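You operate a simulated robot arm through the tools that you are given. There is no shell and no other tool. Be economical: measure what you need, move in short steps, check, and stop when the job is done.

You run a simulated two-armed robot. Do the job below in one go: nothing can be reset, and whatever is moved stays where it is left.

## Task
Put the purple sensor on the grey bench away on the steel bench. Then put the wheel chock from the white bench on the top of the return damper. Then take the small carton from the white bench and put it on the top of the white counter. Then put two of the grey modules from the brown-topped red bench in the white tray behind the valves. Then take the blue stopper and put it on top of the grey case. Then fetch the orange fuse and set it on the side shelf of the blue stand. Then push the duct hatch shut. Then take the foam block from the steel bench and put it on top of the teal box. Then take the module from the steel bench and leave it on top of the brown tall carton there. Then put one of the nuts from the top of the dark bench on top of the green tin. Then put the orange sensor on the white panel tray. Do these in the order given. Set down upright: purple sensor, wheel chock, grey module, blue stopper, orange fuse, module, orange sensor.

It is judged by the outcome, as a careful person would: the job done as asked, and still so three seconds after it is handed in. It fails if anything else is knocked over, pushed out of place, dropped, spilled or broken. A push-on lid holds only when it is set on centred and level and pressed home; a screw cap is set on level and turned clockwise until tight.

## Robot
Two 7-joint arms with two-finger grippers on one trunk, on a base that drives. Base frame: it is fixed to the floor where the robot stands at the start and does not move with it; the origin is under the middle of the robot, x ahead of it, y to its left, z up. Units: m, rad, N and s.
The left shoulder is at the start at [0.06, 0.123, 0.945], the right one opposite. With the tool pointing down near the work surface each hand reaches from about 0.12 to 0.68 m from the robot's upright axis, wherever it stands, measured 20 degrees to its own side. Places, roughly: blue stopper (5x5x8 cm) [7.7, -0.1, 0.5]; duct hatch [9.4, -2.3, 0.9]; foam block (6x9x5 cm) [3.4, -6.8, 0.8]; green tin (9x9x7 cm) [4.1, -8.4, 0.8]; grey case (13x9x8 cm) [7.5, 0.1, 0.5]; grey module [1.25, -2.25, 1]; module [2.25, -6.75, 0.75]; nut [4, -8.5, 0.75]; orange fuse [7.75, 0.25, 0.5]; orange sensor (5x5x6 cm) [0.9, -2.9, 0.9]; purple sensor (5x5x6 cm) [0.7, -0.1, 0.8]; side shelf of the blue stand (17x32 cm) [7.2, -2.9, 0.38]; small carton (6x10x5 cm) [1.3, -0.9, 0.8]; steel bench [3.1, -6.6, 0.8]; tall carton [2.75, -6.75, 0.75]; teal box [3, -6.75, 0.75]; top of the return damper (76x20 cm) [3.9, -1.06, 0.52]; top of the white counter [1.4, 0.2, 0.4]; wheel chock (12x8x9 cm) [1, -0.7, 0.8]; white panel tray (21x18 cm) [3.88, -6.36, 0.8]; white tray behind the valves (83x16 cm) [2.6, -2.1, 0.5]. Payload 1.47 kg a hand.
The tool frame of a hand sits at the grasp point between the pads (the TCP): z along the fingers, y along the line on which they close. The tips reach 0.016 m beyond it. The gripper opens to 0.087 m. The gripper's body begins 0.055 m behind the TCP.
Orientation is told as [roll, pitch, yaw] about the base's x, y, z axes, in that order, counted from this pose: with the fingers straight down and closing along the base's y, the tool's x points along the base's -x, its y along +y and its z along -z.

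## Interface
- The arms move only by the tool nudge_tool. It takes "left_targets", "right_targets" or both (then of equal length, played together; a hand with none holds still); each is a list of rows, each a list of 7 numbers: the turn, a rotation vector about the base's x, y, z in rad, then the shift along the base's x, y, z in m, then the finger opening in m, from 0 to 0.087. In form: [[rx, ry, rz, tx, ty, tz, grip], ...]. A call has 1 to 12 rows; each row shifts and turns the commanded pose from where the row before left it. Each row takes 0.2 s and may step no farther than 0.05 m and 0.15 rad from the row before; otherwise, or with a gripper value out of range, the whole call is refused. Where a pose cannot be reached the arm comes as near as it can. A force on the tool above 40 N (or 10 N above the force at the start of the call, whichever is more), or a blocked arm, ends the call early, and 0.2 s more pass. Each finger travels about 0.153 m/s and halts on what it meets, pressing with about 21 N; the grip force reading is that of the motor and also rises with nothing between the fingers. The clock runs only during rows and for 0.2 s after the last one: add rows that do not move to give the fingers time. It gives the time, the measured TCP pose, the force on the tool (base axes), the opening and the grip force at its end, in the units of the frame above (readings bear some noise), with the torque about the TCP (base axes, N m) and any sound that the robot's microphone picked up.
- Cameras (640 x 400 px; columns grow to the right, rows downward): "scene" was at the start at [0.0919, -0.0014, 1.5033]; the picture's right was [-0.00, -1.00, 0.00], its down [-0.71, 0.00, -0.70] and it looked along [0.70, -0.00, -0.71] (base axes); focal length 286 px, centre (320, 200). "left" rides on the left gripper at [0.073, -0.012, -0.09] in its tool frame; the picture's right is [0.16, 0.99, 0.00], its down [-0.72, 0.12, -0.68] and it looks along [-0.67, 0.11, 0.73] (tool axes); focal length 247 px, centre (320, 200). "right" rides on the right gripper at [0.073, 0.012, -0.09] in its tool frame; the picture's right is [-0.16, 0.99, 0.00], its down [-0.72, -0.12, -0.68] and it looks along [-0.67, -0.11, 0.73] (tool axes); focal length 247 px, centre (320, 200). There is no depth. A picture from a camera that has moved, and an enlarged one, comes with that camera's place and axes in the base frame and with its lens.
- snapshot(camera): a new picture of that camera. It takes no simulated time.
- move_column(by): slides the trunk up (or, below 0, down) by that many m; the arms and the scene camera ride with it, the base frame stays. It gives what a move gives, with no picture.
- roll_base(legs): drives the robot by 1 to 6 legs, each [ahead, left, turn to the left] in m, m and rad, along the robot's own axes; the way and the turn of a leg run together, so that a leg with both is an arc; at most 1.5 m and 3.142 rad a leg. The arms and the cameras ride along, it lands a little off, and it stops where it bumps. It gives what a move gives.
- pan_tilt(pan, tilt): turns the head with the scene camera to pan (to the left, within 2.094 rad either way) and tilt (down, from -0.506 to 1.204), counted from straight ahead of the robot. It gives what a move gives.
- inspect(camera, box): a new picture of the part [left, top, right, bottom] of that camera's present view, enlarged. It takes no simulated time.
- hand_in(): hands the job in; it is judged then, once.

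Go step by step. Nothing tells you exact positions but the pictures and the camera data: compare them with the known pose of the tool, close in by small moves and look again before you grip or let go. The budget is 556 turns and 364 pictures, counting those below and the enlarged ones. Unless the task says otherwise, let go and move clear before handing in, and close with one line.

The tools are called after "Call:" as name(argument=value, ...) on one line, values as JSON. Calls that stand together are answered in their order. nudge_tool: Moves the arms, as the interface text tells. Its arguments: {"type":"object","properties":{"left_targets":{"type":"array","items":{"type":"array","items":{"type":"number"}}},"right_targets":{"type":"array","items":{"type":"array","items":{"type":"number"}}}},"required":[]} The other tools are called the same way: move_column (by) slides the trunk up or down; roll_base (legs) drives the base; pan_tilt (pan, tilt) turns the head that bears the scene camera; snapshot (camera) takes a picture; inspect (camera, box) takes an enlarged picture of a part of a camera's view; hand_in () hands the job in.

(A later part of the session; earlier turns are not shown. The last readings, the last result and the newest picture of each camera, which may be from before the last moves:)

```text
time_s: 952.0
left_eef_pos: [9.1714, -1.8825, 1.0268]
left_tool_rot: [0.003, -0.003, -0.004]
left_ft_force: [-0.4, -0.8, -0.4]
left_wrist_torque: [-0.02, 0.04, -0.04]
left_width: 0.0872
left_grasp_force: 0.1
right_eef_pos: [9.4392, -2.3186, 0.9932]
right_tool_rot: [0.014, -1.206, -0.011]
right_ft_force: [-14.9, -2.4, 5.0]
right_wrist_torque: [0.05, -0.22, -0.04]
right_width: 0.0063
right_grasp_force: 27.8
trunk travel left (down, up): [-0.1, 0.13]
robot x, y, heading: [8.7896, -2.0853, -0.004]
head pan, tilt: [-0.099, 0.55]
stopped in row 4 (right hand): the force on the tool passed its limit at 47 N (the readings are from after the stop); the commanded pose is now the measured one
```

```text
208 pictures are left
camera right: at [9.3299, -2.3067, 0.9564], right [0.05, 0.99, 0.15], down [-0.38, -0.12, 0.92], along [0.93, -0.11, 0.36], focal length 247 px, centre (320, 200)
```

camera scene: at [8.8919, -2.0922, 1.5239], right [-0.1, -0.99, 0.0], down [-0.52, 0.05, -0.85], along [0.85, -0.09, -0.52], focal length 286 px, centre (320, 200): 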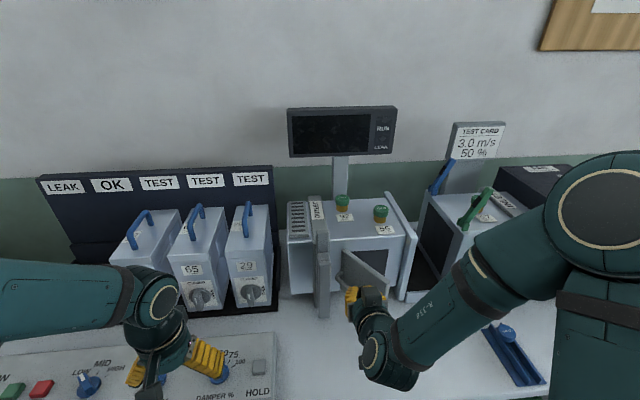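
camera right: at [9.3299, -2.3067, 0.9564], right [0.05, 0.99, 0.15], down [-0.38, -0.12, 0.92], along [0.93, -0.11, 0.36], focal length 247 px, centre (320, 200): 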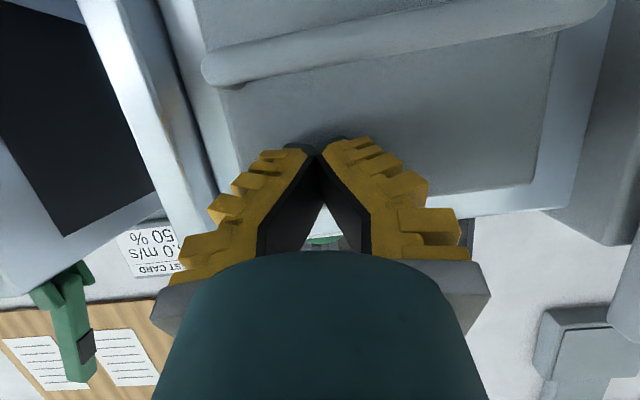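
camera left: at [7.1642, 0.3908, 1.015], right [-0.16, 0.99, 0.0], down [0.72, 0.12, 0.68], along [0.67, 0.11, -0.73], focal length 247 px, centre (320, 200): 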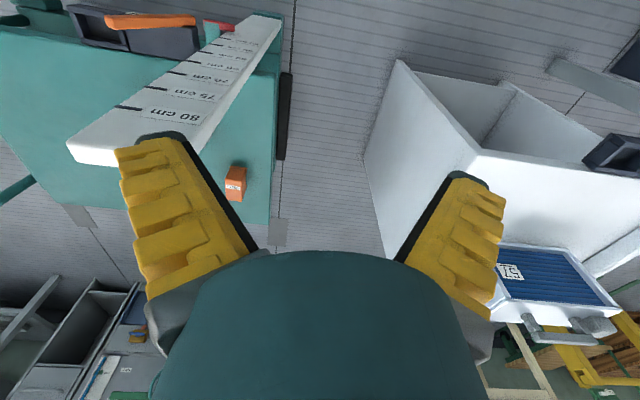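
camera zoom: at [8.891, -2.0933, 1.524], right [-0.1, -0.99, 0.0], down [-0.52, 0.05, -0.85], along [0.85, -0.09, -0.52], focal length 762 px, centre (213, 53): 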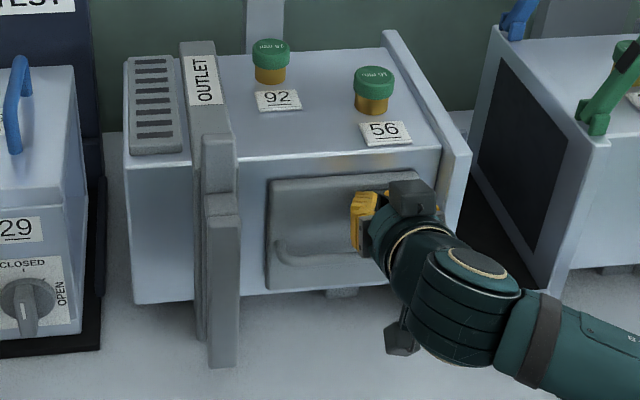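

The door looks flush with the duct face. I back the hand off and check that it stays shut.

Call:
nudge_tool(right_targets=[[0, 0, 0, -0.03, 0.0, 0, 0.0], [0, 0, 0, -0.04, 0.0, 0, 0.0], [0, 0, 0, -0.03, 0.0, 0.02, 0.0], [0, 0, 0, -0.01, 0, 0.02, 0]])

Call:
inspect(camera="scene", box=[270, 190, 430, 310])

Call:
snapshot(camera="right")

```text
time_s: 953.0
left_eef_pos: [9.1744, -1.8827, 1.0247]
left_tool_rot: [0.002, -0.004, -0.002]
left_ft_force: [0.9, -1.0, 0.1]
left_wrist_torque: [0.01, 0.04, 0.02]
left_width: 0.0871
left_grasp_force: 0.0
right_eef_pos: [9.3312, -2.3174, 1.0317]
right_tool_rot: [0.013, -1.203, -0.011]
right_ft_force: [0.1, -0.6, -1.1]
right_wrist_torque: [0.0, -0.02, 0.02]
right_width: 0.0
right_grasp_force: 28.1
trunk travel left (down, up): [-0.1, 0.13]
robot x, y, heading: [8.7907, -2.0845, 0.0]
head pan, tilt: [-0.099, 0.55]
```

```text
3.33 times, centred on (350, 250) of scene
camera zoom: at [8.8924, -2.093, 1.5238], right [-0.1, -0.99, 0.0], down [-0.52, 0.05, -0.85], along [0.85, -0.09, -0.52], focal length 953 px, centre (220, 33)
```

zoom: 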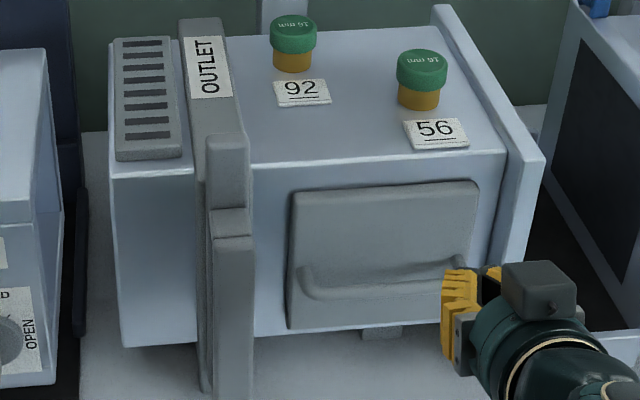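

```text
206 pictures are left
camera right: at [9.2215, -2.3062, 0.9955], right [0.05, 0.99, 0.15], down [-0.37, -0.12, 0.92], along [0.93, -0.11, 0.36], focal length 247 px, centre (320, 200)
```

right: 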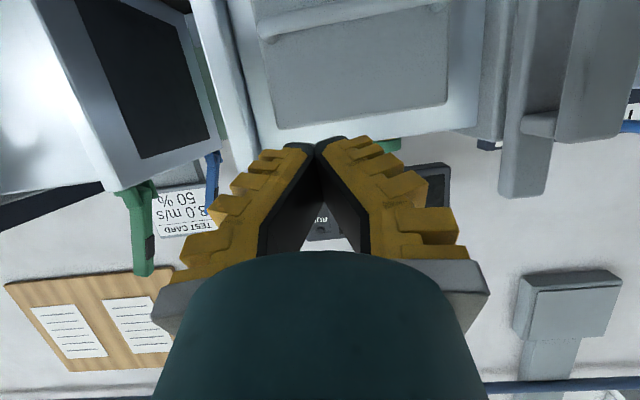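

The hatch is shut. I restore the right hand to pointing down and back away, then drive towards the steel bench by the eastern lane.

Call:
nudge_tool(right_targets=[[0, 0.15, 0, -0.015, 0.01, 0, 0.02], [0, 0.15, 0, -0.015, 0.01, 0, 0.05], [0, 0.15, 0, -0.015, 0.01, 0, 0.087], [0, 0.15, 0, -0.015, 0.01, 0, 0.087], [0, 0.15, 0, -0.015, 0.01, 0, 0.087], [0, 0.15, 0, -0.015, 0.01, 0, 0.087], [0, 0.15, 0, -0.02, 0.01, 0, 0.087], [0, 0.15, 0, -0.02, 0.01, 0, 0.087], [0, 0, 0, -0.02, 0, 0, 0.087], [0, 0, 0, 0, 0, 0, 0.087]])

Call:
roll_base(legs=[[-0.25, 0, 0], [0, -1.1, 0]])

Call:
pan_tilt(pan=-1.4, tilt=0.5)

Call:
snapshot(camera="scene")

```text
time_s: 955.2
left_eef_pos: [9.1728, -1.8817, 1.0257]
left_tool_rot: [0.002, -0.002, -0.002]
left_ft_force: [0.2, 0.5, -0.2]
left_wrist_torque: [0.04, 0.04, -0.04]
left_width: 0.087
left_grasp_force: 0.1
right_eef_pos: [9.1816, -2.238, 1.0299]
right_tool_rot: [0.003, -0.002, -0.003]
right_ft_force: [0.3, 0.1, 0.3]
right_wrist_torque: [0.01, -0.01, -0.02]
right_width: 0.0869
right_grasp_force: 0.1
trunk travel left (down, up): [-0.1, 0.13]
robot x, y, heading: [8.7921, -2.0861, -0.001]
head pan, tilt: [-0.099, 0.55]
```

```text
time_s: 966.5
left_eef_pos: [8.9225, -2.9805, 1.0254]
left_tool_rot: [0.002, -0.003, 0.0]
left_ft_force: [0.3, 1.0, 0.4]
left_wrist_torque: [-0.02, 0.03, 0.01]
left_width: 0.087
left_grasp_force: 0.1
right_eef_pos: [8.9313, -3.3352, 1.0296]
right_tool_rot: [0.002, -0.003, -0.003]
right_ft_force: [-0.7, -0.5, -0.4]
right_wrist_torque: [-0.01, 0.04, 0.0]
right_width: 0.0867
right_grasp_force: 0.0
trunk travel left (down, up): [-0.1, 0.13]
robot x, y, heading: [8.5405, -3.1797, -0.002]
head pan, tilt: [-0.099, 0.55]
```

```text
time_s: 968.0
left_eef_pos: [8.9226, -2.9804, 1.0247]
left_tool_rot: [0.002, -0.004, 0.001]
left_ft_force: [0.3, -1.1, -1.4]
left_wrist_torque: [0.01, 0.01, -0.04]
left_width: 0.0871
left_grasp_force: 0.1
right_eef_pos: [8.931, -3.3355, 1.0321]
right_tool_rot: [0.003, -0.003, -0.003]
right_ft_force: [0.0, 0.3, 0.6]
right_wrist_torque: [-0.01, -0.02, -0.01]
right_width: 0.0869
right_grasp_force: 0.1
trunk travel left (down, up): [-0.1, 0.13]
robot x, y, heading: [8.5454, -3.1784, 0.0]
head pan, tilt: [-1.4, 0.499]
```

```text
205 pictures are left
camera scene: at [8.5683, -3.2717, 1.5284], right [-0.99, -0.17, 0.0], down [-0.08, 0.47, -0.88], along [0.15, -0.86, -0.48], focal length 286 px, centre (320, 200)
```

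scene: 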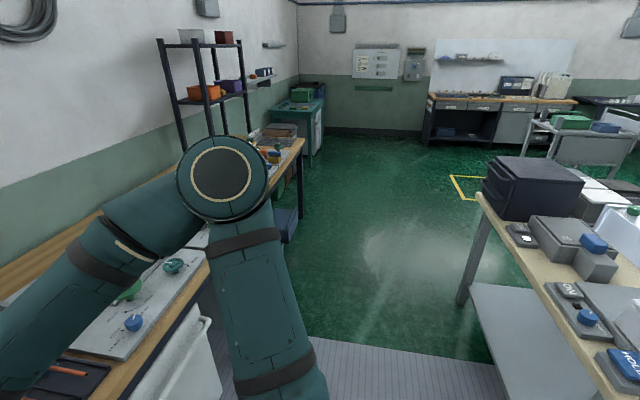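

The lane is clear. I continue south, turn west and go to the south side of the steel bench.

Call:
roll_base(legs=[[0, -1.1, 0], [0, -1.15, 0], [0, 0, 3.141], [1.15, 0, 0], [1.15, 0, 0], [1.05, 0, 0]])

Call:
pan_tilt(pan=0.6, tilt=0.45)

Call:
snapshot(camera="scene")

```text
time_s: 1011.1
left_eef_pos: [4.8269, -5.5797, 1.0259]
left_tool_rot: [0.002, -0.003, 3.125]
left_ft_force: [-0.1, -0.1, 0.5]
left_wrist_torque: [0.04, 0.01, -0.01]
left_width: 0.0871
left_grasp_force: 0.1
right_eef_pos: [4.8246, -5.224, 1.0315]
right_tool_rot: [0.002, -0.002, 3.127]
right_ft_force: [0.8, 0.0, -0.3]
right_wrist_torque: [0.02, -0.02, 0.0]
right_width: 0.0871
right_grasp_force: 0.0
trunk travel left (down, up): [-0.1, 0.13]
robot x, y, heading: [5.2122, -5.3864, 3.126]
head pan, tilt: [-1.4, 0.499]
```

```text
time_s: 1013.0
left_eef_pos: [4.8275, -5.5799, 1.0249]
left_tool_rot: [0.001, -0.002, 3.127]
left_ft_force: [0.3, 0.7, 0.0]
left_wrist_torque: [0.0, 0.01, 0.0]
left_width: 0.0871
left_grasp_force: 0.1
right_eef_pos: [4.8246, -5.2237, 1.0317]
right_tool_rot: [0.003, -0.003, 3.127]
right_ft_force: [0.1, -0.4, -0.6]
right_wrist_torque: [-0.02, 0.03, -0.01]
right_width: 0.0868
right_grasp_force: 0.1
trunk travel left (down, up): [-0.1, 0.13]
robot x, y, heading: [5.2097, -5.3832, 3.124]
head pan, tilt: [0.6, 0.45]
```

```text
204 pictures are left
camera scene: at [5.1251, -5.4361, 1.5329], right [-0.55, 0.83, 0.0], down [0.36, 0.24, -0.9], along [-0.75, -0.5, -0.44], focal length 286 px, centre (320, 200)
```

scene: 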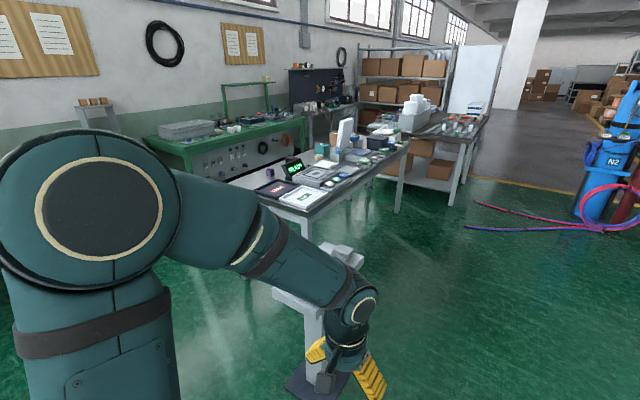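

Call:
roll_base(legs=[[0, 1.0, 0.016], [0, 0.98, 0], [0, 0, -1.571], [0, 0.97, 0], [0, 0.95, 0]])

Call:
pan_tilt(pan=0.0, tilt=0.8)

Call:
snapshot(camera="scene")

```text
time_s: 1051.3
left_eef_pos: [3.0716, -6.9611, 1.0252]
left_tool_rot: [0.003, -0.004, 1.559]
left_ft_force: [0.7, 0.2, 0.5]
left_wrist_torque: [0.0, 0.01, 0.04]
left_width: 0.0867
left_grasp_force: 0.2
right_eef_pos: [3.4274, -6.9563, 1.031]
right_tool_rot: [0.003, -0.003, 1.556]
right_ft_force: [0.2, 0.3, -0.3]
right_wrist_torque: [0.03, 0.01, 0.05]
right_width: 0.0871
right_grasp_force: 0.0
trunk travel left (down, up): [-0.1, 0.13]
robot x, y, heading: [3.2649, -7.3381, 1.563]
head pan, tilt: [0.6, 0.45]
```

```text
time_s: 1052.3
left_eef_pos: [3.0727, -6.9607, 1.0254]
left_tool_rot: [0.003, -0.005, 1.559]
left_ft_force: [0.5, -0.4, 1.6]
left_wrist_torque: [0.01, -0.01, 0.0]
left_width: 0.0867
left_grasp_force: 0.1
right_eef_pos: [3.4273, -6.9563, 1.0318]
right_tool_rot: [0.004, -0.004, 1.557]
right_ft_force: [0.4, -0.5, -0.3]
right_wrist_torque: [0.0, 0.02, 0.0]
right_width: 0.0872
right_grasp_force: 0.1
trunk travel left (down, up): [-0.1, 0.13]
robot x, y, heading: [3.2697, -7.3423, 1.558]
head pan, tilt: [0.0, 0.799]
```

```text
203 pictures are left
camera scene: at [3.2701, -7.2539, 1.5025], right [1.0, -0.01, 0.0], down [-0.01, -0.72, -0.7], along [0.01, 0.7, -0.72], focal length 286 px, centre (320, 200)
```

scene: 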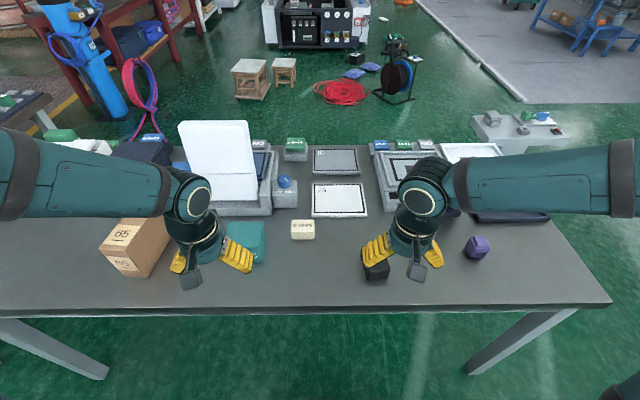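

I look at the foam block with the right camera and zoom on the teal box.

Call:
snapshot(camera="right")

Call:
inspect(camera="scene", box=[215, 200, 415, 310])

Call:
snapshot(camera="left")

```text
202 pictures are left
camera right: at [3.4146, -7.0295, 1.1202], right [-0.99, 0.17, 0.0], down [0.13, 0.72, 0.68], along [0.11, 0.67, -0.73], focal length 247 px, centre (320, 200)
```

right: 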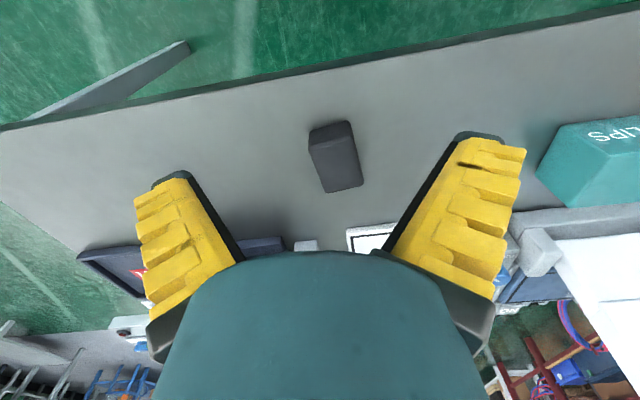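

```text
3.20 times, centred on (315, 255) of scene
camera zoom: at [3.2701, -7.2539, 1.5025], right [1.0, -0.01, 0.0], down [-0.01, -0.72, -0.7], along [0.01, 0.7, -0.72], focal length 914 px, centre (336, 24)
```

zoom: 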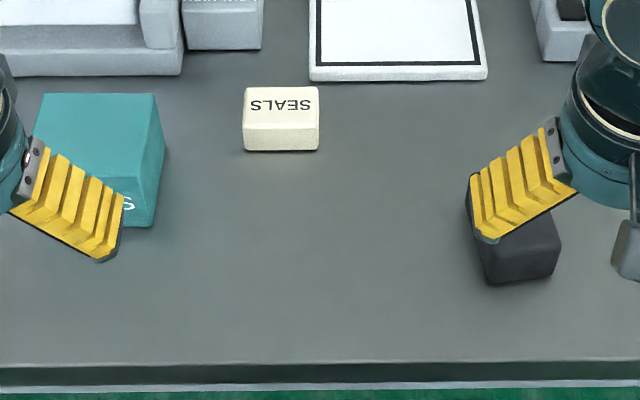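

```text
200 pictures are left
camera left: at [3.0833, -7.0356, 1.1149], right [-0.99, -0.15, 0.0], down [-0.11, 0.72, 0.68], along [-0.1, 0.68, -0.73], focal length 247 px, centre (320, 200)
```

left: 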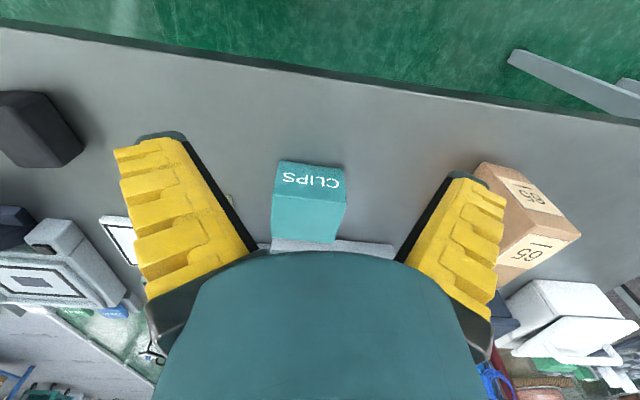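

The foam block is centred near (3.421, -6.827), 6 cm wide along x. I bring the right hand over it and take it.

Call:
nudge_tool(right_targets=[[0, 0, 0.04, -0.002, 0.043, 0, 0.087], [0, 0, 0.04, -0.002, 0.043, -0.02, 0.087], [0, 0, 0, -0.002, 0.043, -0.02, 0.087], [0, 0, 0, 0, 0, -0.045, 0.087], [0, 0, 0, 0, 0, -0.04, 0.087], [0, 0, 0, 0, 0, 0, 0.087]])

Call:
snapshot(camera="right")

```text
time_s: 1053.7
left_eef_pos: [3.0719, -6.9613, 1.0252]
left_tool_rot: [0.002, -0.003, 1.559]
left_ft_force: [-0.3, 1.0, 0.1]
left_wrist_torque: [0.01, 0.02, 0.02]
left_width: 0.087
left_grasp_force: 0.0
right_eef_pos: [3.4203, -6.8286, 0.9073]
right_tool_rot: [0.003, -0.003, 1.638]
right_ft_force: [0.4, -0.4, -1.1]
right_wrist_torque: [0.0, 0.02, -0.02]
right_width: 0.0869
right_grasp_force: 0.1
trunk travel left (down, up): [-0.1, 0.13]
robot x, y, heading: [3.2652, -7.3422, 1.562]
head pan, tilt: [0.0, 0.799]
```

```text
199 pictures are left
camera right: at [3.4142, -6.9015, 0.9958], right [-1.0, 0.09, 0.0], down [0.07, 0.73, 0.68], along [0.06, 0.68, -0.73], focal length 247 px, centre (320, 200)
```

right: 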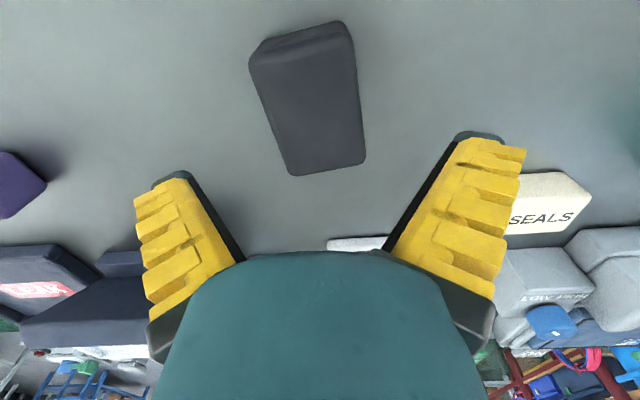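

Call:
nudge_tool(right_targets=[[0, 0, 0.055, 0.003, 0.001, -0.03, 0.087], [0, 0, 0, 0, 0, -0.035, 0.087], [0, 0, 0, 0, 0, -0.027, 0.087], [0, 0, 0, 0, 0, 0, 0.087], [0, 0, 0, 0, 0, 0, 0.06], [0, 0, 0, 0, 0, 0, 0.04], [0, 0, 0, 0, 0, 0, 0.04]])

Call:
snapshot(camera="right")

```text
time_s: 1055.3
left_eef_pos: [3.0723, -6.9595, 1.0256]
left_tool_rot: [0.001, -0.004, 1.559]
left_ft_force: [0.1, 0.0, -0.3]
left_wrist_torque: [0.03, 0.02, -0.01]
left_width: 0.0866
left_grasp_force: 0.2
right_eef_pos: [3.4241, -6.8257, 0.8152]
right_tool_rot: [0.003, -0.004, 1.692]
right_ft_force: [-0.4, -0.6, 0.0]
right_wrist_torque: [-0.01, -0.02, 0.0]
right_width: 0.0672
right_grasp_force: 21.2
trunk travel left (down, up): [-0.1, 0.13]
robot x, y, heading: [3.2681, -7.3421, 1.556]
head pan, tilt: [0.0, 0.799]
```

```text
198 pictures are left
camera right: at [3.4214, -6.9001, 0.9038], right [-1.0, 0.04, 0.0], down [0.03, 0.73, 0.68], along [0.02, 0.68, -0.73], focal length 247 px, centre (320, 200)
```

right: 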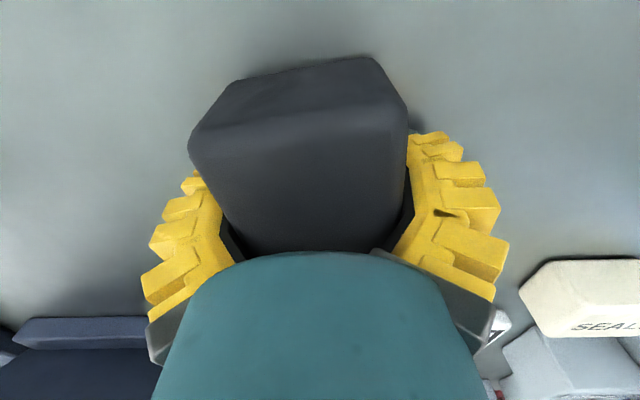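

Foam held. I lift it and sidestep left to the teal box.

Call:
nudge_tool(right_targets=[[0, 0, 0, 0, 0, 0.045, 0.04], [0, 0, 0, 0, 0, 0.045, 0.04], [0, 0, 0, 0, -0.02, 0.045, 0.04], [0, 0, -0.04, 0, -0.04, 0.025, 0.04], [0, 0, -0.04, 0, -0.04, 0.02, 0.04], [0, 0, -0.04, 0, -0.03, 0.0, 0.04]], left_targets=[[0, 0, 0, 0, 0, 0, 0.087], [0, 0, 0, -0.02, -0.02, 0, 0.087], [0, 0, 0, -0.02, -0.03, 0, 0.087], [0, 0, 0, -0.02, -0.03, 0.01, 0.087], [0, 0, 0, -0.02, -0.03, 0.02, 0.087], [0, 0, 0, -0.02, -0.02, 0.02, 0.087]])

Call:
roll_base(legs=[[0, 0.38, 0.01]])

Call:
snapshot(camera="scene")

Call:
snapshot(camera="right")

```text
time_s: 1056.7
left_eef_pos: [2.9705, -7.0928, 1.0741]
left_tool_rot: [0.002, -0.003, 1.559]
left_ft_force: [-0.7, 1.1, -0.8]
left_wrist_torque: [-0.01, -0.01, -0.03]
left_width: 0.0873
left_grasp_force: 0.1
right_eef_pos: [3.4239, -6.9563, 0.994]
right_tool_rot: [0.002, -0.004, 1.572]
right_ft_force: [-0.5, 0.9, -0.2]
right_wrist_torque: [0.01, -0.02, 0.0]
right_width: 0.0661
right_grasp_force: 21.1
trunk travel left (down, up): [-0.1, 0.13]
robot x, y, heading: [3.2676, -7.34, 1.559]
head pan, tilt: [0.0, 0.799]
```

```text
time_s: 1060.6
left_eef_pos: [2.5876, -7.0939, 1.0755]
left_tool_rot: [0.001, -0.004, 1.574]
left_ft_force: [0.3, 0.1, 0.7]
left_wrist_torque: [-0.03, -0.01, -0.01]
left_width: 0.0868
left_grasp_force: 0.1
right_eef_pos: [3.0394, -6.9519, 0.9954]
right_tool_rot: [0.004, -0.004, 1.586]
right_ft_force: [0.4, -0.4, -0.5]
right_wrist_torque: [0.02, 0.03, -0.03]
right_width: 0.0649
right_grasp_force: 21.0
trunk travel left (down, up): [-0.1, 0.13]
robot x, y, heading: [2.8884, -7.3401, 1.571]
head pan, tilt: [0.0, 0.799]
```

```text
197 pictures are left
camera scene: at [2.8894, -7.2522, 1.5024], right [1.0, 0.0, 0.0], down [0.0, -0.72, -0.7], along [0.0, 0.7, -0.72], focal length 286 px, centre (320, 200)
```

scene: 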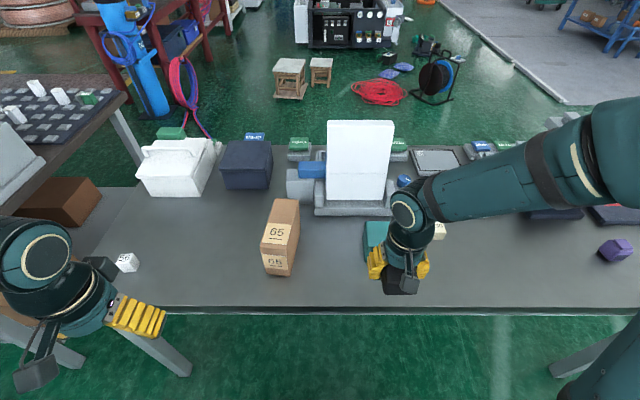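

```text
196 pictures are left
camera right: at [3.0281, -7.0258, 1.0839], right [-0.99, 0.14, 0.0], down [0.11, 0.72, 0.68], along [0.09, 0.68, -0.73], focal length 247 px, centre (320, 200)
```

right: 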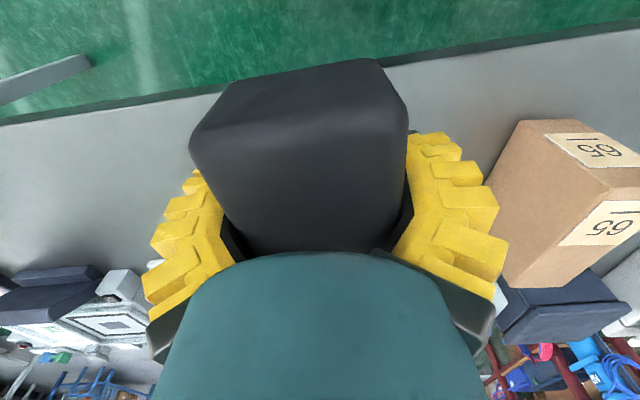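

The teal box top spans x≈3.016–3.107, y≈-6.825…-6.735 at z≈0.885. I move the foam over its centre (3.06, -6.78).

Call:
nudge_tool(right_targets=[[0, 0, 0, 0.005, 0.043, 0.005, 0.04], [0, 0, 0, 0.005, 0.043, 0, 0.04], [0, 0, 0, 0.005, 0.043, 0, 0.04], [0, 0, -0.015, 0.006, 0.043, 0, 0.04], [0, 0, 0, 0, 0, -0.02, 0.04], [0, 0, 0, 0, 0, 0, 0.04]])

Call:
snapshot(camera="right")

Call:
inspect(camera="scene", box=[300, 150, 500, 300])

```text
time_s: 1062.0
left_eef_pos: [2.5888, -7.0943, 1.074]
left_tool_rot: [0.003, -0.004, 1.573]
left_ft_force: [1.2, -0.3, 0.0]
left_wrist_torque: [0.02, -0.02, -0.03]
left_width: 0.087
left_grasp_force: 0.1
right_eef_pos: [3.0603, -6.7798, 0.9799]
right_tool_rot: [0.004, -0.002, 1.571]
right_ft_force: [-0.3, -0.2, 0.4]
right_wrist_torque: [0.02, -0.01, 0.02]
right_width: 0.0647
right_grasp_force: 21.1
trunk travel left (down, up): [-0.1, 0.13]
robot x, y, heading: [2.8856, -7.3408, 1.576]
head pan, tilt: [0.0, 0.799]
```

```text
195 pictures are left
camera right: at [3.0483, -6.8538, 1.0688], right [-0.99, 0.16, 0.0], down [0.12, 0.72, 0.68], along [0.1, 0.67, -0.73], focal length 247 px, centre (320, 200)
```

right: 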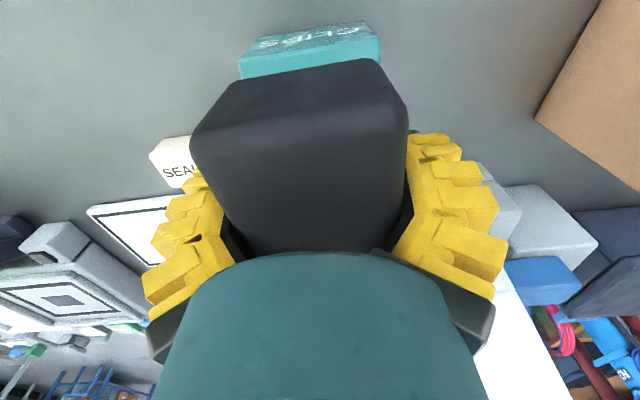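

```text
2.67 times, centred on (400, 225) of scene
camera zoom: at [2.8897, -7.2521, 1.5024], right [1.0, 0.0, 0.0], down [0.0, -0.72, -0.7], along [0.0, 0.7, -0.72], focal length 762 px, centre (107, 133)
```

zoom: 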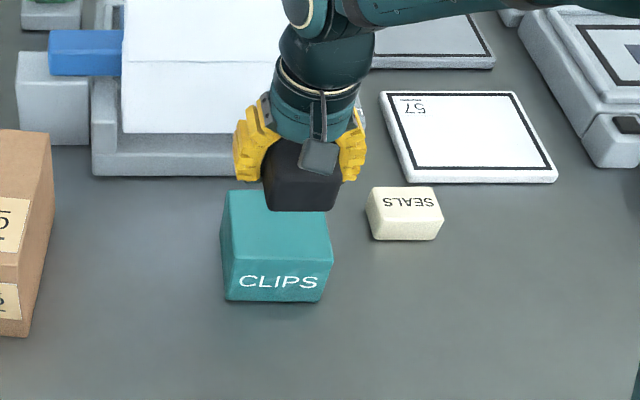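

Centred over the box. I lower to contact.

Call:
nudge_tool(right_targets=[[0, 0, 0, 0, 0, -0.02, 0.04], [0, 0, 0, 0, 0, -0.015, 0.04], [0, 0, 0, 0, 0, -0.005, 0.04], [0, 0, 0, 0, 0, -0.004, 0.04], [0, 0, 0, 0, 0, -0.004, 0.04], [0, 0, 0, 0, 0, -0.004, 0.04], [0, 0, 0, 0, 0, -0.004, 0.04]])

Call:
inspect(camera="scene", box=[300, 150, 500, 300])

```text
time_s: 1063.6
left_eef_pos: [2.5871, -7.0935, 1.0745]
left_tool_rot: [0.002, -0.004, 1.573]
left_ft_force: [0.4, 0.4, -0.6]
left_wrist_torque: [-0.01, -0.01, -0.01]
left_width: 0.0871
left_grasp_force: 0.0
right_eef_pos: [3.0593, -6.7807, 0.9242]
right_tool_rot: [0.004, -0.002, 1.572]
right_ft_force: [0.2, -0.1, 0.5]
right_wrist_torque: [-0.02, 0.01, 0.01]
right_width: 0.0645
right_grasp_force: 21.0
trunk travel left (down, up): [-0.1, 0.13]
robot x, y, heading: [2.892, -7.3421, 1.573]
head pan, tilt: [0.0, 0.799]
```

```text
2.67 times, centred on (400, 225) of scene
camera zoom: at [2.8896, -7.2521, 1.5024], right [1.0, 0.0, 0.0], down [0.0, -0.72, -0.7], along [0.0, 0.7, -0.72], focal length 762 px, centre (107, 133)
```

zoom: 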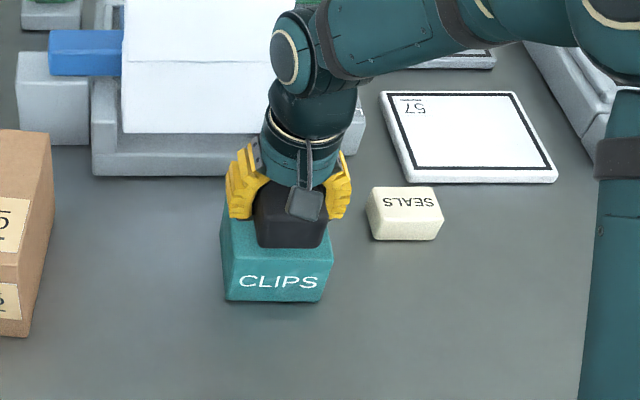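

Call:
nudge_tool(right_targets=[[0, 0, 0, 0, 0, -0.004, 0.04], [0, 0, 0, 0, 0, -0.004, 0.04], [0, 0, 0, 0, 0, -0.004, 0.04], [0, 0, 0, 0, 0, -0.004, 0.04], [0, 0, 0, 0, 0, -0.004, 0.04], [0, 0, 0, 0, 0, -0.004, 0.04]])

Call:
inspect(camera="scene", box=[300, 150, 500, 300])

```text
time_s: 1065.0
left_eef_pos: [2.5877, -7.0939, 1.0753]
left_tool_rot: [0.001, -0.004, 1.573]
left_ft_force: [0.7, 0.3, 0.4]
left_wrist_torque: [0.0, 0.03, 0.02]
left_width: 0.0871
left_grasp_force: 0.2
right_eef_pos: [3.0603, -6.78, 0.9009]
right_tool_rot: [0.005, -0.001, 1.571]
right_ft_force: [-1.0, -0.5, -0.7]
right_wrist_torque: [0.02, 0.01, -0.01]
right_width: 0.0643
right_grasp_force: 20.6
trunk travel left (down, up): [-0.1, 0.13]
robot x, y, heading: [2.8879, -7.3402, 1.577]
head pan, tilt: [0.0, 0.799]
```

```text
2.67 times, centred on (400, 225) of scene
camera zoom: at [2.8897, -7.2521, 1.5024], right [1.0, 0.0, 0.0], down [0.0, -0.72, -0.7], along [0.0, 0.7, -0.72], focal length 762 px, centre (107, 133)
```

zoom: 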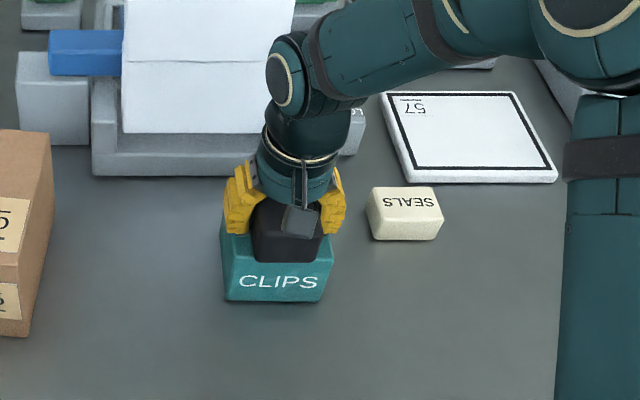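

Call:
nudge_tool(right_targets=[[0, 0, 0, 0, 0, -0.004, 0.04], [0, 0, 0, 0, 0, -0.004, 0.04], [0, 0, 0, 0, 0, -0.004, 0.04], [0, 0, 0, 0, 0, -0.004, 0.04], [0, 0, 0, 0, 0, -0.004, 0.04]])

Call:
inspect(camera="scene", box=[300, 150, 500, 300])

Call:
snapshot(camera="right")

```text
time_s: 1065.9
left_eef_pos: [2.5874, -7.0967, 1.0759]
left_tool_rot: [0.002, -0.004, 1.572]
left_ft_force: [-0.3, 0.1, 0.3]
left_wrist_torque: [0.0, 0.04, 0.02]
left_width: 0.0872
left_grasp_force: 0.1
right_eef_pos: [3.0589, -6.7794, 0.8932]
right_tool_rot: [0.006, -0.014, 1.571]
right_ft_force: [0.6, -8.7, 20.1]
right_wrist_torque: [-0.24, -0.16, -0.02]
right_width: 0.0647
right_grasp_force: 21.3
trunk travel left (down, up): [-0.1, 0.13]
robot x, y, heading: [2.8896, -7.3425, 1.57]
head pan, tilt: [0.0, 0.799]
stopped in row 4 (right hand): the force on the tool passed its limit at 45 N (the readings are from after the stop); the commanded pose is now the measured one
```

```text
2.67 times, centred on (400, 225) of scene
camera zoom: at [2.8894, -7.255, 1.5027], right [1.0, 0.0, 0.0], down [0.0, -0.72, -0.7], along [0.0, 0.7, -0.72], focal length 762 px, centre (107, 133)
```

zoom: 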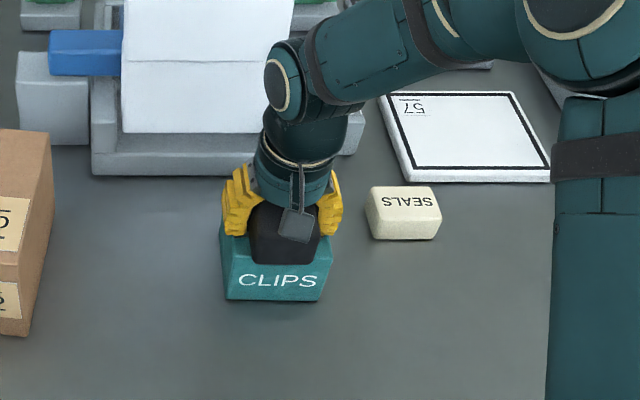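

```text
190 pictures are left
camera right: at [3.0481, -6.8534, 0.9819], right [-0.99, 0.16, 0.01], down [0.12, 0.71, 0.69], along [0.1, 0.68, -0.72], focal length 247 px, centre (320, 200)
```

right: 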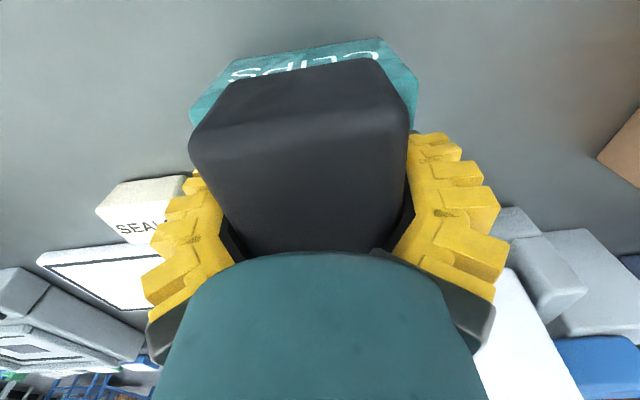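

It rests on the teal box, centred. I relieve, release and rise.

Call:
nudge_tool(right_targets=[[0, 0.012, 0, 0, 0, 0.003, 0.04], [0, 0, 0, 0, 0, 0, 0.07], [0, 0, 0, 0, 0, 0, 0.087], [0, 0, 0, 0, 0, 0, 0.087], [0, 0, 0, 0, 0, 0.02, 0.087], [0, 0, 0, 0, 0, 0.04, 0.087], [0, 0, 0, 0, 0, 0.045, 0.087], [0, 0, 0, 0, -0.03, 0.03, 0.087], [0, 0, 0, 0, -0.045, 0.01, 0.087], [0, 0, 0, 0, -0.045, 0, 0.087], [0, 0, 0, 0, -0.045, 0, 0.087]])

Call:
snapshot(camera="scene")

Call:
inspect(camera="scene", box=[300, 150, 500, 300])

```text
time_s: 1068.3
left_eef_pos: [2.5878, -7.0955, 1.075]
left_tool_rot: [0.002, -0.005, 1.574]
left_ft_force: [-0.6, 0.2, 0.7]
left_wrist_torque: [0.01, -0.01, -0.02]
left_width: 0.0869
left_grasp_force: 0.1
right_eef_pos: [3.061, -6.9451, 1.0417]
right_tool_rot: [0.016, -0.012, 1.572]
right_ft_force: [0.3, 0.2, -0.2]
right_wrist_torque: [0.01, 0.02, 0.01]
right_width: 0.087
right_grasp_force: 0.1
trunk travel left (down, up): [-0.1, 0.13]
robot x, y, heading: [2.8884, -7.3397, 1.574]
head pan, tilt: [0.0, 0.799]
```

```text
189 pictures are left
camera scene: at [2.89, -7.2537, 1.5026], right [1.0, 0.0, 0.0], down [0.0, -0.72, -0.7], along [0.0, 0.7, -0.72], focal length 286 px, centre (320, 200)
```

scene: 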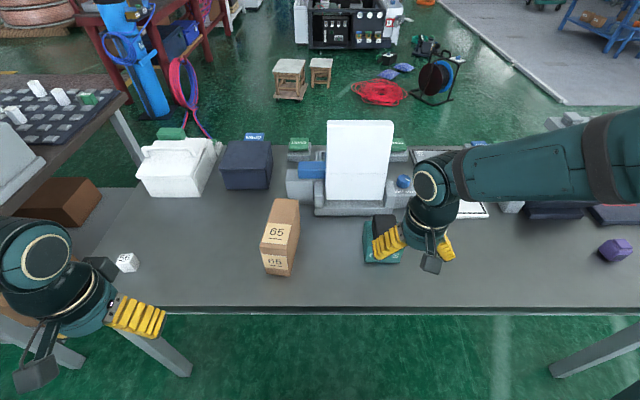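

```text
2.67 times, centred on (400, 225) of scene
camera zoom: at [2.89, -7.2537, 1.5026], right [1.0, 0.0, 0.0], down [0.0, -0.72, -0.7], along [0.0, 0.7, -0.72], focal length 762 px, centre (107, 133)
```

zoom: 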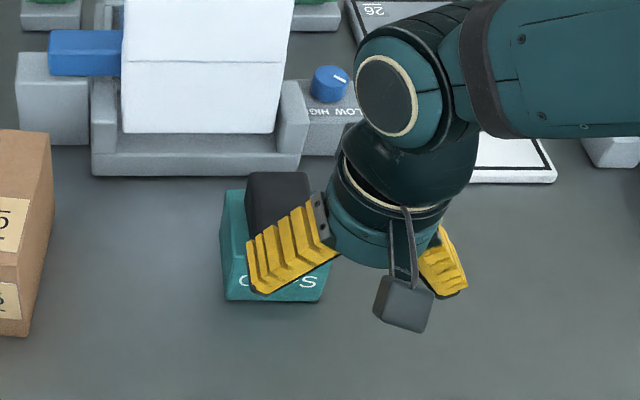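

The foam block sits on the teal box. Next the module: a white cube near (2.36, -6.83), to go on the tall carton "65". I sidestep left and look closely.

Call:
roll_base(legs=[[0, 0.36, 0]])

Call:
snapshot(camera="scene")

Call:
snapshot(camera="left")

Call:
snapshot(camera="right")

```text
time_s: 1072.0
left_eef_pos: [2.2283, -7.0942, 1.0741]
left_tool_rot: [0.002, -0.006, 1.573]
left_ft_force: [-0.9, -0.6, -0.2]
left_wrist_torque: [-0.03, -0.01, -0.01]
left_width: 0.0868
left_grasp_force: 0.0
right_eef_pos: [2.701, -6.9443, 1.0404]
right_tool_rot: [0.017, -0.011, 1.572]
right_ft_force: [-0.3, -0.2, 0.2]
right_wrist_torque: [0.03, 0.01, 0.02]
right_width: 0.0871
right_grasp_force: 0.2
trunk travel left (down, up): [-0.1, 0.13]
robot x, y, heading: [2.5288, -7.3417, 1.572]
head pan, tilt: [0.0, 0.799]
```

```text
187 pictures are left
camera scene: at [2.5285, -7.2531, 1.5024], right [1.0, 0.0, 0.0], down [0.0, -0.72, -0.7], along [0.0, 0.7, -0.72], focal length 286 px, centre (320, 200)
```

scene: 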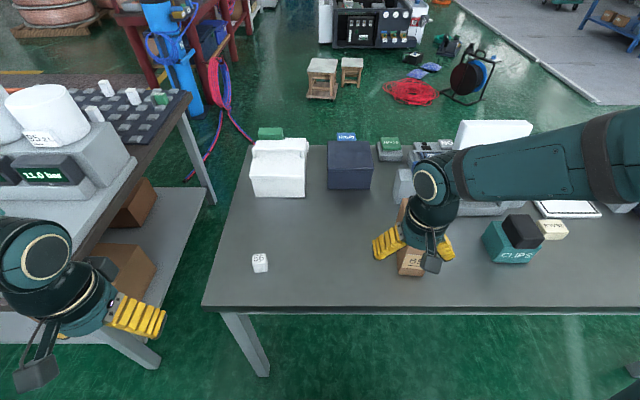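

```text
186 pictures are left
camera left: at [2.24, -7.1693, 1.1643], right [-0.99, -0.16, 0.0], down [-0.12, 0.72, 0.68], along [-0.11, 0.67, -0.73], focal length 247 px, centre (320, 200)
```

left: 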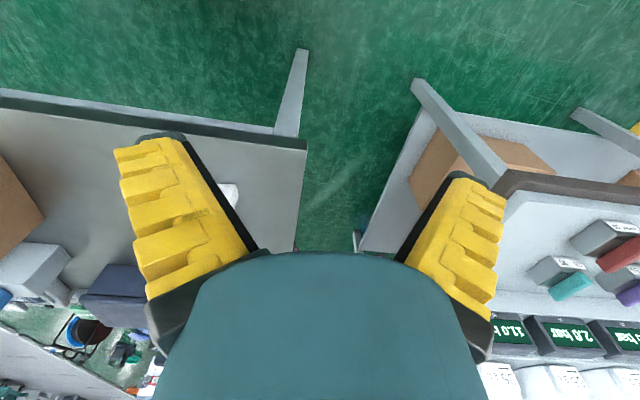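

```text
185 pictures are left
camera right: at [2.6909, -7.0181, 1.1292], right [-0.99, 0.16, 0.02], down [0.13, 0.72, 0.69], along [0.1, 0.68, -0.73], focal length 247 px, centre (320, 200)
```

right: 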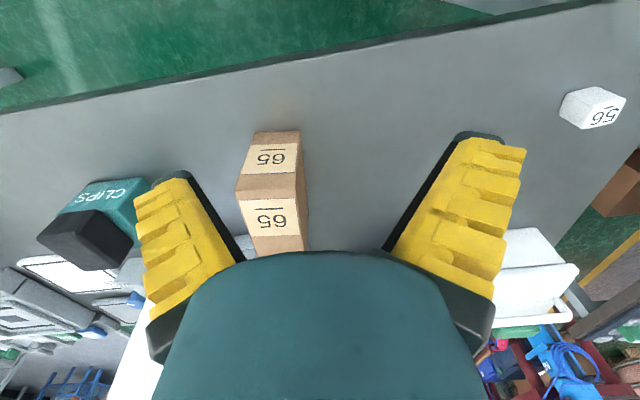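

Call:
inspect(camera="scene", box=[230, 240, 290, 280])

Call:
inspect(camera="right", box=[540, 70, 640, 145])

```text
10.00 times, centred on (260, 260) of scene
camera zoom: at [2.5285, -7.2531, 1.5024], right [1.0, 0.0, 0.0], down [0.0, -0.72, -0.7], along [0.0, 0.7, -0.72], focal length 2858 px, centre (920, -400)
```

zoom: 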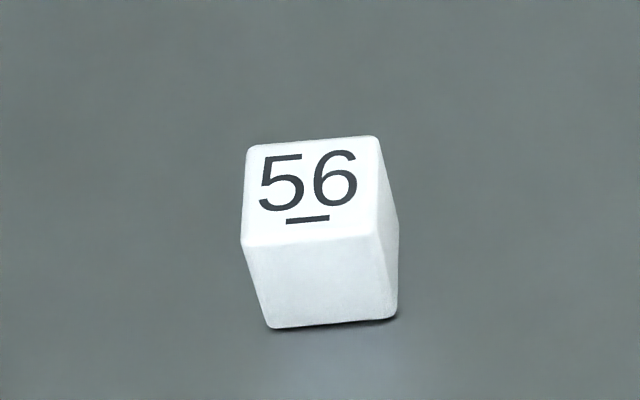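

```text
5.33 times, centred on (590, 108) of right
camera zoom: at [2.6909, -7.0181, 1.1292], right [-0.99, 0.16, 0.02], down [0.13, 0.72, 0.69], along [0.1, 0.68, -0.73], focal length 1317 px, centre (-1120, 693)
```

zoom: 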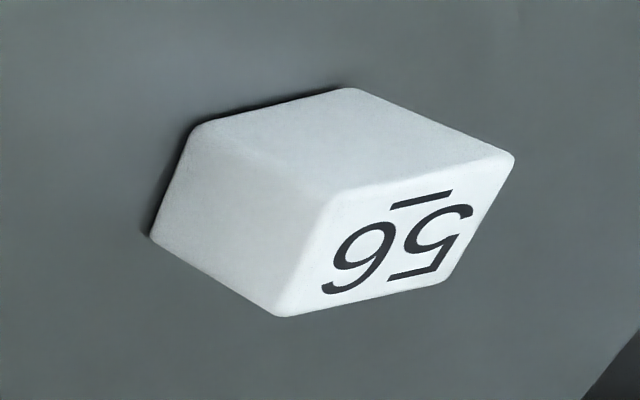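

The module "56" stands at (2.367, -6.834), top z≈0.846, about 4 cm wide, turned ~5°. I bring the left hand above it.

Call:
nudge_tool(left_targets=[[0, 0, 0.04, 0.02, 0.037, -0.02, 0.087], [0, 0, 0.04, 0.02, 0.037, -0.02, 0.087], [0, 0, 0, 0.02, 0.037, -0.025, 0.087], [0, 0, 0, 0.02, 0.037, -0.025, 0.087], [0, 0, 0, 0.02, 0.037, -0.025, 0.087], [0, 0, 0, 0.02, 0.037, -0.025, 0.087], [0, 0, 0, 0.019, 0.037, -0.025, 0.087], [0, 0, 0, 0, 0, 0, 0.087]])

Call:
snapshot(camera="left")

```text
time_s: 1073.8
left_eef_pos: [2.3673, -6.8364, 0.9091]
left_tool_rot: [0.002, -0.004, 1.652]
left_ft_force: [-1.1, -0.3, 0.0]
left_wrist_torque: [0.01, 0.0, 0.0]
left_width: 0.087
left_grasp_force: 0.0
right_eef_pos: [2.7011, -6.9445, 1.0408]
right_tool_rot: [0.017, -0.01, 1.573]
right_ft_force: [-0.6, 0.5, -0.8]
right_wrist_torque: [0.0, -0.01, 0.02]
right_width: 0.0869
right_grasp_force: 0.0
trunk travel left (down, up): [-0.1, 0.13]
robot x, y, heading: [2.5291, -7.3388, 1.57]
head pan, tilt: [0.0, 0.799]
```

```text
182 pictures are left
camera left: at [2.385, -6.9095, 0.9992], right [-0.97, -0.24, 0.0], down [-0.17, 0.71, 0.68], along [-0.16, 0.66, -0.73], focal length 247 px, centre (320, 200)
```

left: 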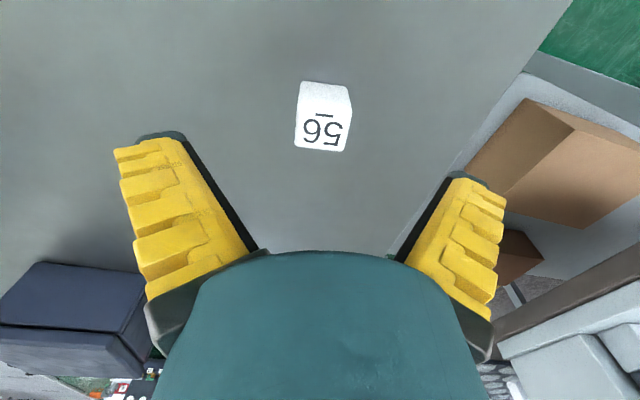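

Call:
nudge_tool(left_targets=[[0, 0, 0, -0.002, 0.003, -0.03, 0.08], [0, 0, 0, 0, 0, -0.03, 0.08], [0, 0, 0, 0, 0, -0.027, 0.08], [0, 0, 0, 0, 0, 0, 0.06], [0, 0, 0, 0, 0, 0, 0.035], [0, 0, 0, 0, 0, 0, 0.015], [0, 0, 0, 0, 0, 0, 0.015]])

Call:
snapshot(camera="left")

```text
time_s: 1075.4
left_eef_pos: [2.3646, -6.833, 0.8232]
left_tool_rot: [0.002, -0.004, 1.653]
left_ft_force: [0.1, 1.2, 5.7]
left_wrist_torque: [0.01, 0.0, 0.01]
left_width: 0.0314
left_grasp_force: 21.3
right_eef_pos: [2.7005, -6.9441, 1.0401]
right_tool_rot: [0.016, -0.009, 1.571]
right_ft_force: [-0.1, 0.0, -0.3]
right_wrist_torque: [-0.01, -0.01, -0.02]
right_width: 0.0868
right_grasp_force: 0.1
trunk travel left (down, up): [-0.1, 0.13]
robot x, y, heading: [2.5283, -7.3403, 1.573]
head pan, tilt: [0.0, 0.799]
```

```text
181 pictures are left
camera left: at [2.383, -6.9067, 0.913], right [-0.97, -0.24, 0.0], down [-0.17, 0.71, 0.68], along [-0.16, 0.66, -0.73], focal length 247 px, centre (320, 200)
```

left: 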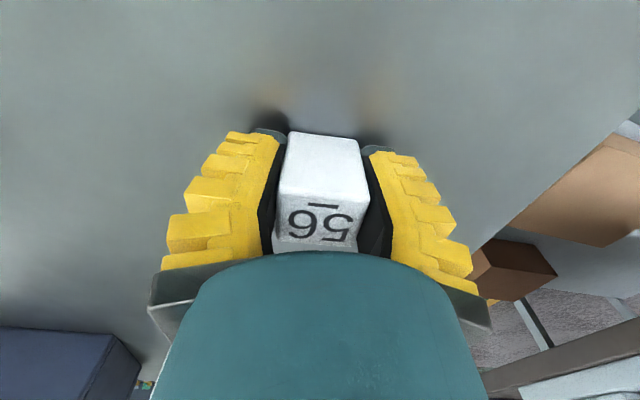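

Module held. I lift it, pull both hands back and sidestep right to face the tall carton.

Call:
nudge_tool(left_targets=[[0, 0, 0, 0, 0, 0.04, 0.015], [0, 0, 0, 0, 0, 0.045, 0.015], [0, 0, 0, 0, 0, 0.045, 0.015], [0, 0, 0, 0, -0.025, 0.04, 0.015], [0, 0, -0.04, 0, -0.045, 0.02, 0.015], [0, 0, -0.04, 0, -0.045, 0.02, 0.015], [0, 0, 0, 0, -0.045, 0.02, 0.015]], right_targets=[[-0.012, -0.016, 0, 0, 0, 0, 0.087], [0, 0, 0, 0.01, -0.02, 0, 0.087], [0, 0, 0, 0.01, -0.02, 0, 0.087], [0, 0, 0, 0.01, -0.02, 0, 0.087], [0, 0, 0, 0.01, -0.02, 0, 0.087], [0, 0, 0, 0, 0, 0, 0.087], [0, 0, 0, 0, 0, 0, 0.087]])

Call:
roll_base(legs=[[0, -0.4, 0]])

Call:
snapshot(camera="scene")

Call:
snapshot(camera="left")

```text
time_s: 1077.0
left_eef_pos: [2.364, -6.9941, 1.054]
left_tool_rot: [0.002, -0.004, 1.572]
left_ft_force: [-0.3, -0.7, 0.1]
left_wrist_torque: [0.02, -0.02, 0.02]
left_width: 0.0294
left_grasp_force: 20.8
right_eef_pos: [2.742, -7.025, 1.0414]
right_tool_rot: [0.0, 0.002, 1.571]
right_ft_force: [-0.2, 0.2, -0.5]
right_wrist_torque: [0.0, -0.01, 0.0]
right_width: 0.0871
right_grasp_force: 0.0
trunk travel left (down, up): [-0.1, 0.13]
robot x, y, heading: [2.5264, -7.3433, 1.573]
head pan, tilt: [0.0, 0.799]
```

```text
time_s: 1081.0
left_eef_pos: [2.762, -6.9917, 1.053]
left_tool_rot: [0.001, -0.005, 1.571]
left_ft_force: [-0.4, -0.5, -0.5]
left_wrist_torque: [-0.03, 0.05, 0.03]
left_width: 0.0294
left_grasp_force: 20.8
right_eef_pos: [3.1384, -7.0232, 1.0409]
right_tool_rot: [0.001, 0.001, 1.572]
right_ft_force: [1.7, -0.1, -0.7]
right_wrist_torque: [0.0, -0.01, -0.02]
right_width: 0.0872
right_grasp_force: 0.1
trunk travel left (down, up): [-0.1, 0.13]
robot x, y, heading: [2.9233, -7.3416, 1.568]
head pan, tilt: [0.0, 0.799]
```

```text
180 pictures are left
camera scene: at [2.9262, -7.2524, 1.5024], right [1.0, 0.0, 0.0], down [0.0, -0.72, -0.7], along [0.0, 0.7, -0.72], focal length 286 px, centre (320, 200)
```

scene: 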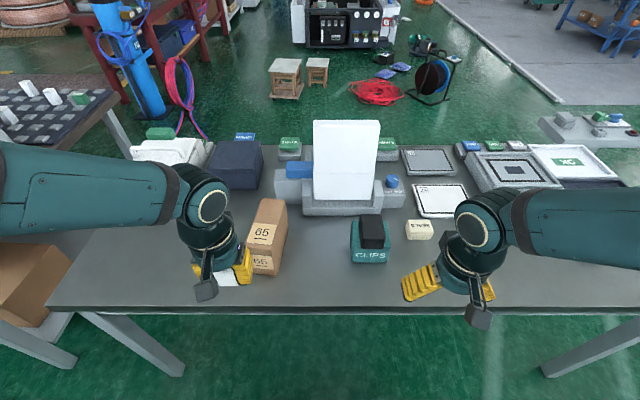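

```text
179 pictures are left
camera left: at [2.775, -7.0669, 1.1427], right [-0.99, -0.16, 0.0], down [-0.12, 0.72, 0.68], along [-0.11, 0.67, -0.73], focal length 247 px, centre (320, 200)
```

left: 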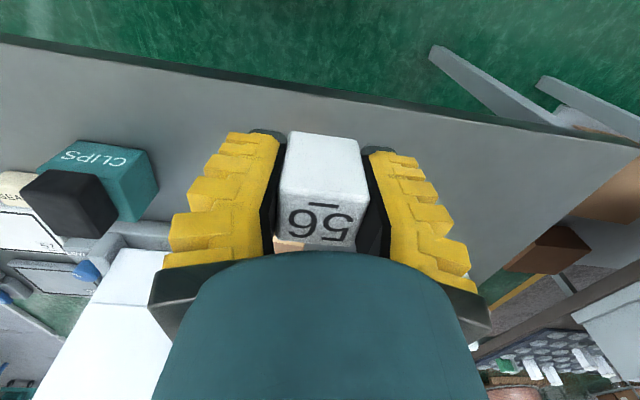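

Call:
inspect(camera="scene", box=[200, 180, 320, 290])

```text
3.64 times, centred on (260, 235) of scene
camera zoom: at [2.9262, -7.2524, 1.5024], right [1.0, 0.0, 0.0], down [0.0, -0.72, -0.7], along [0.0, 0.7, -0.72], focal length 1039 px, centre (538, 73)
```

zoom: 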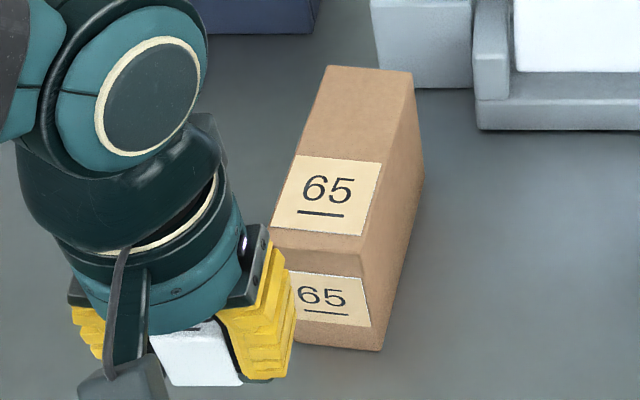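

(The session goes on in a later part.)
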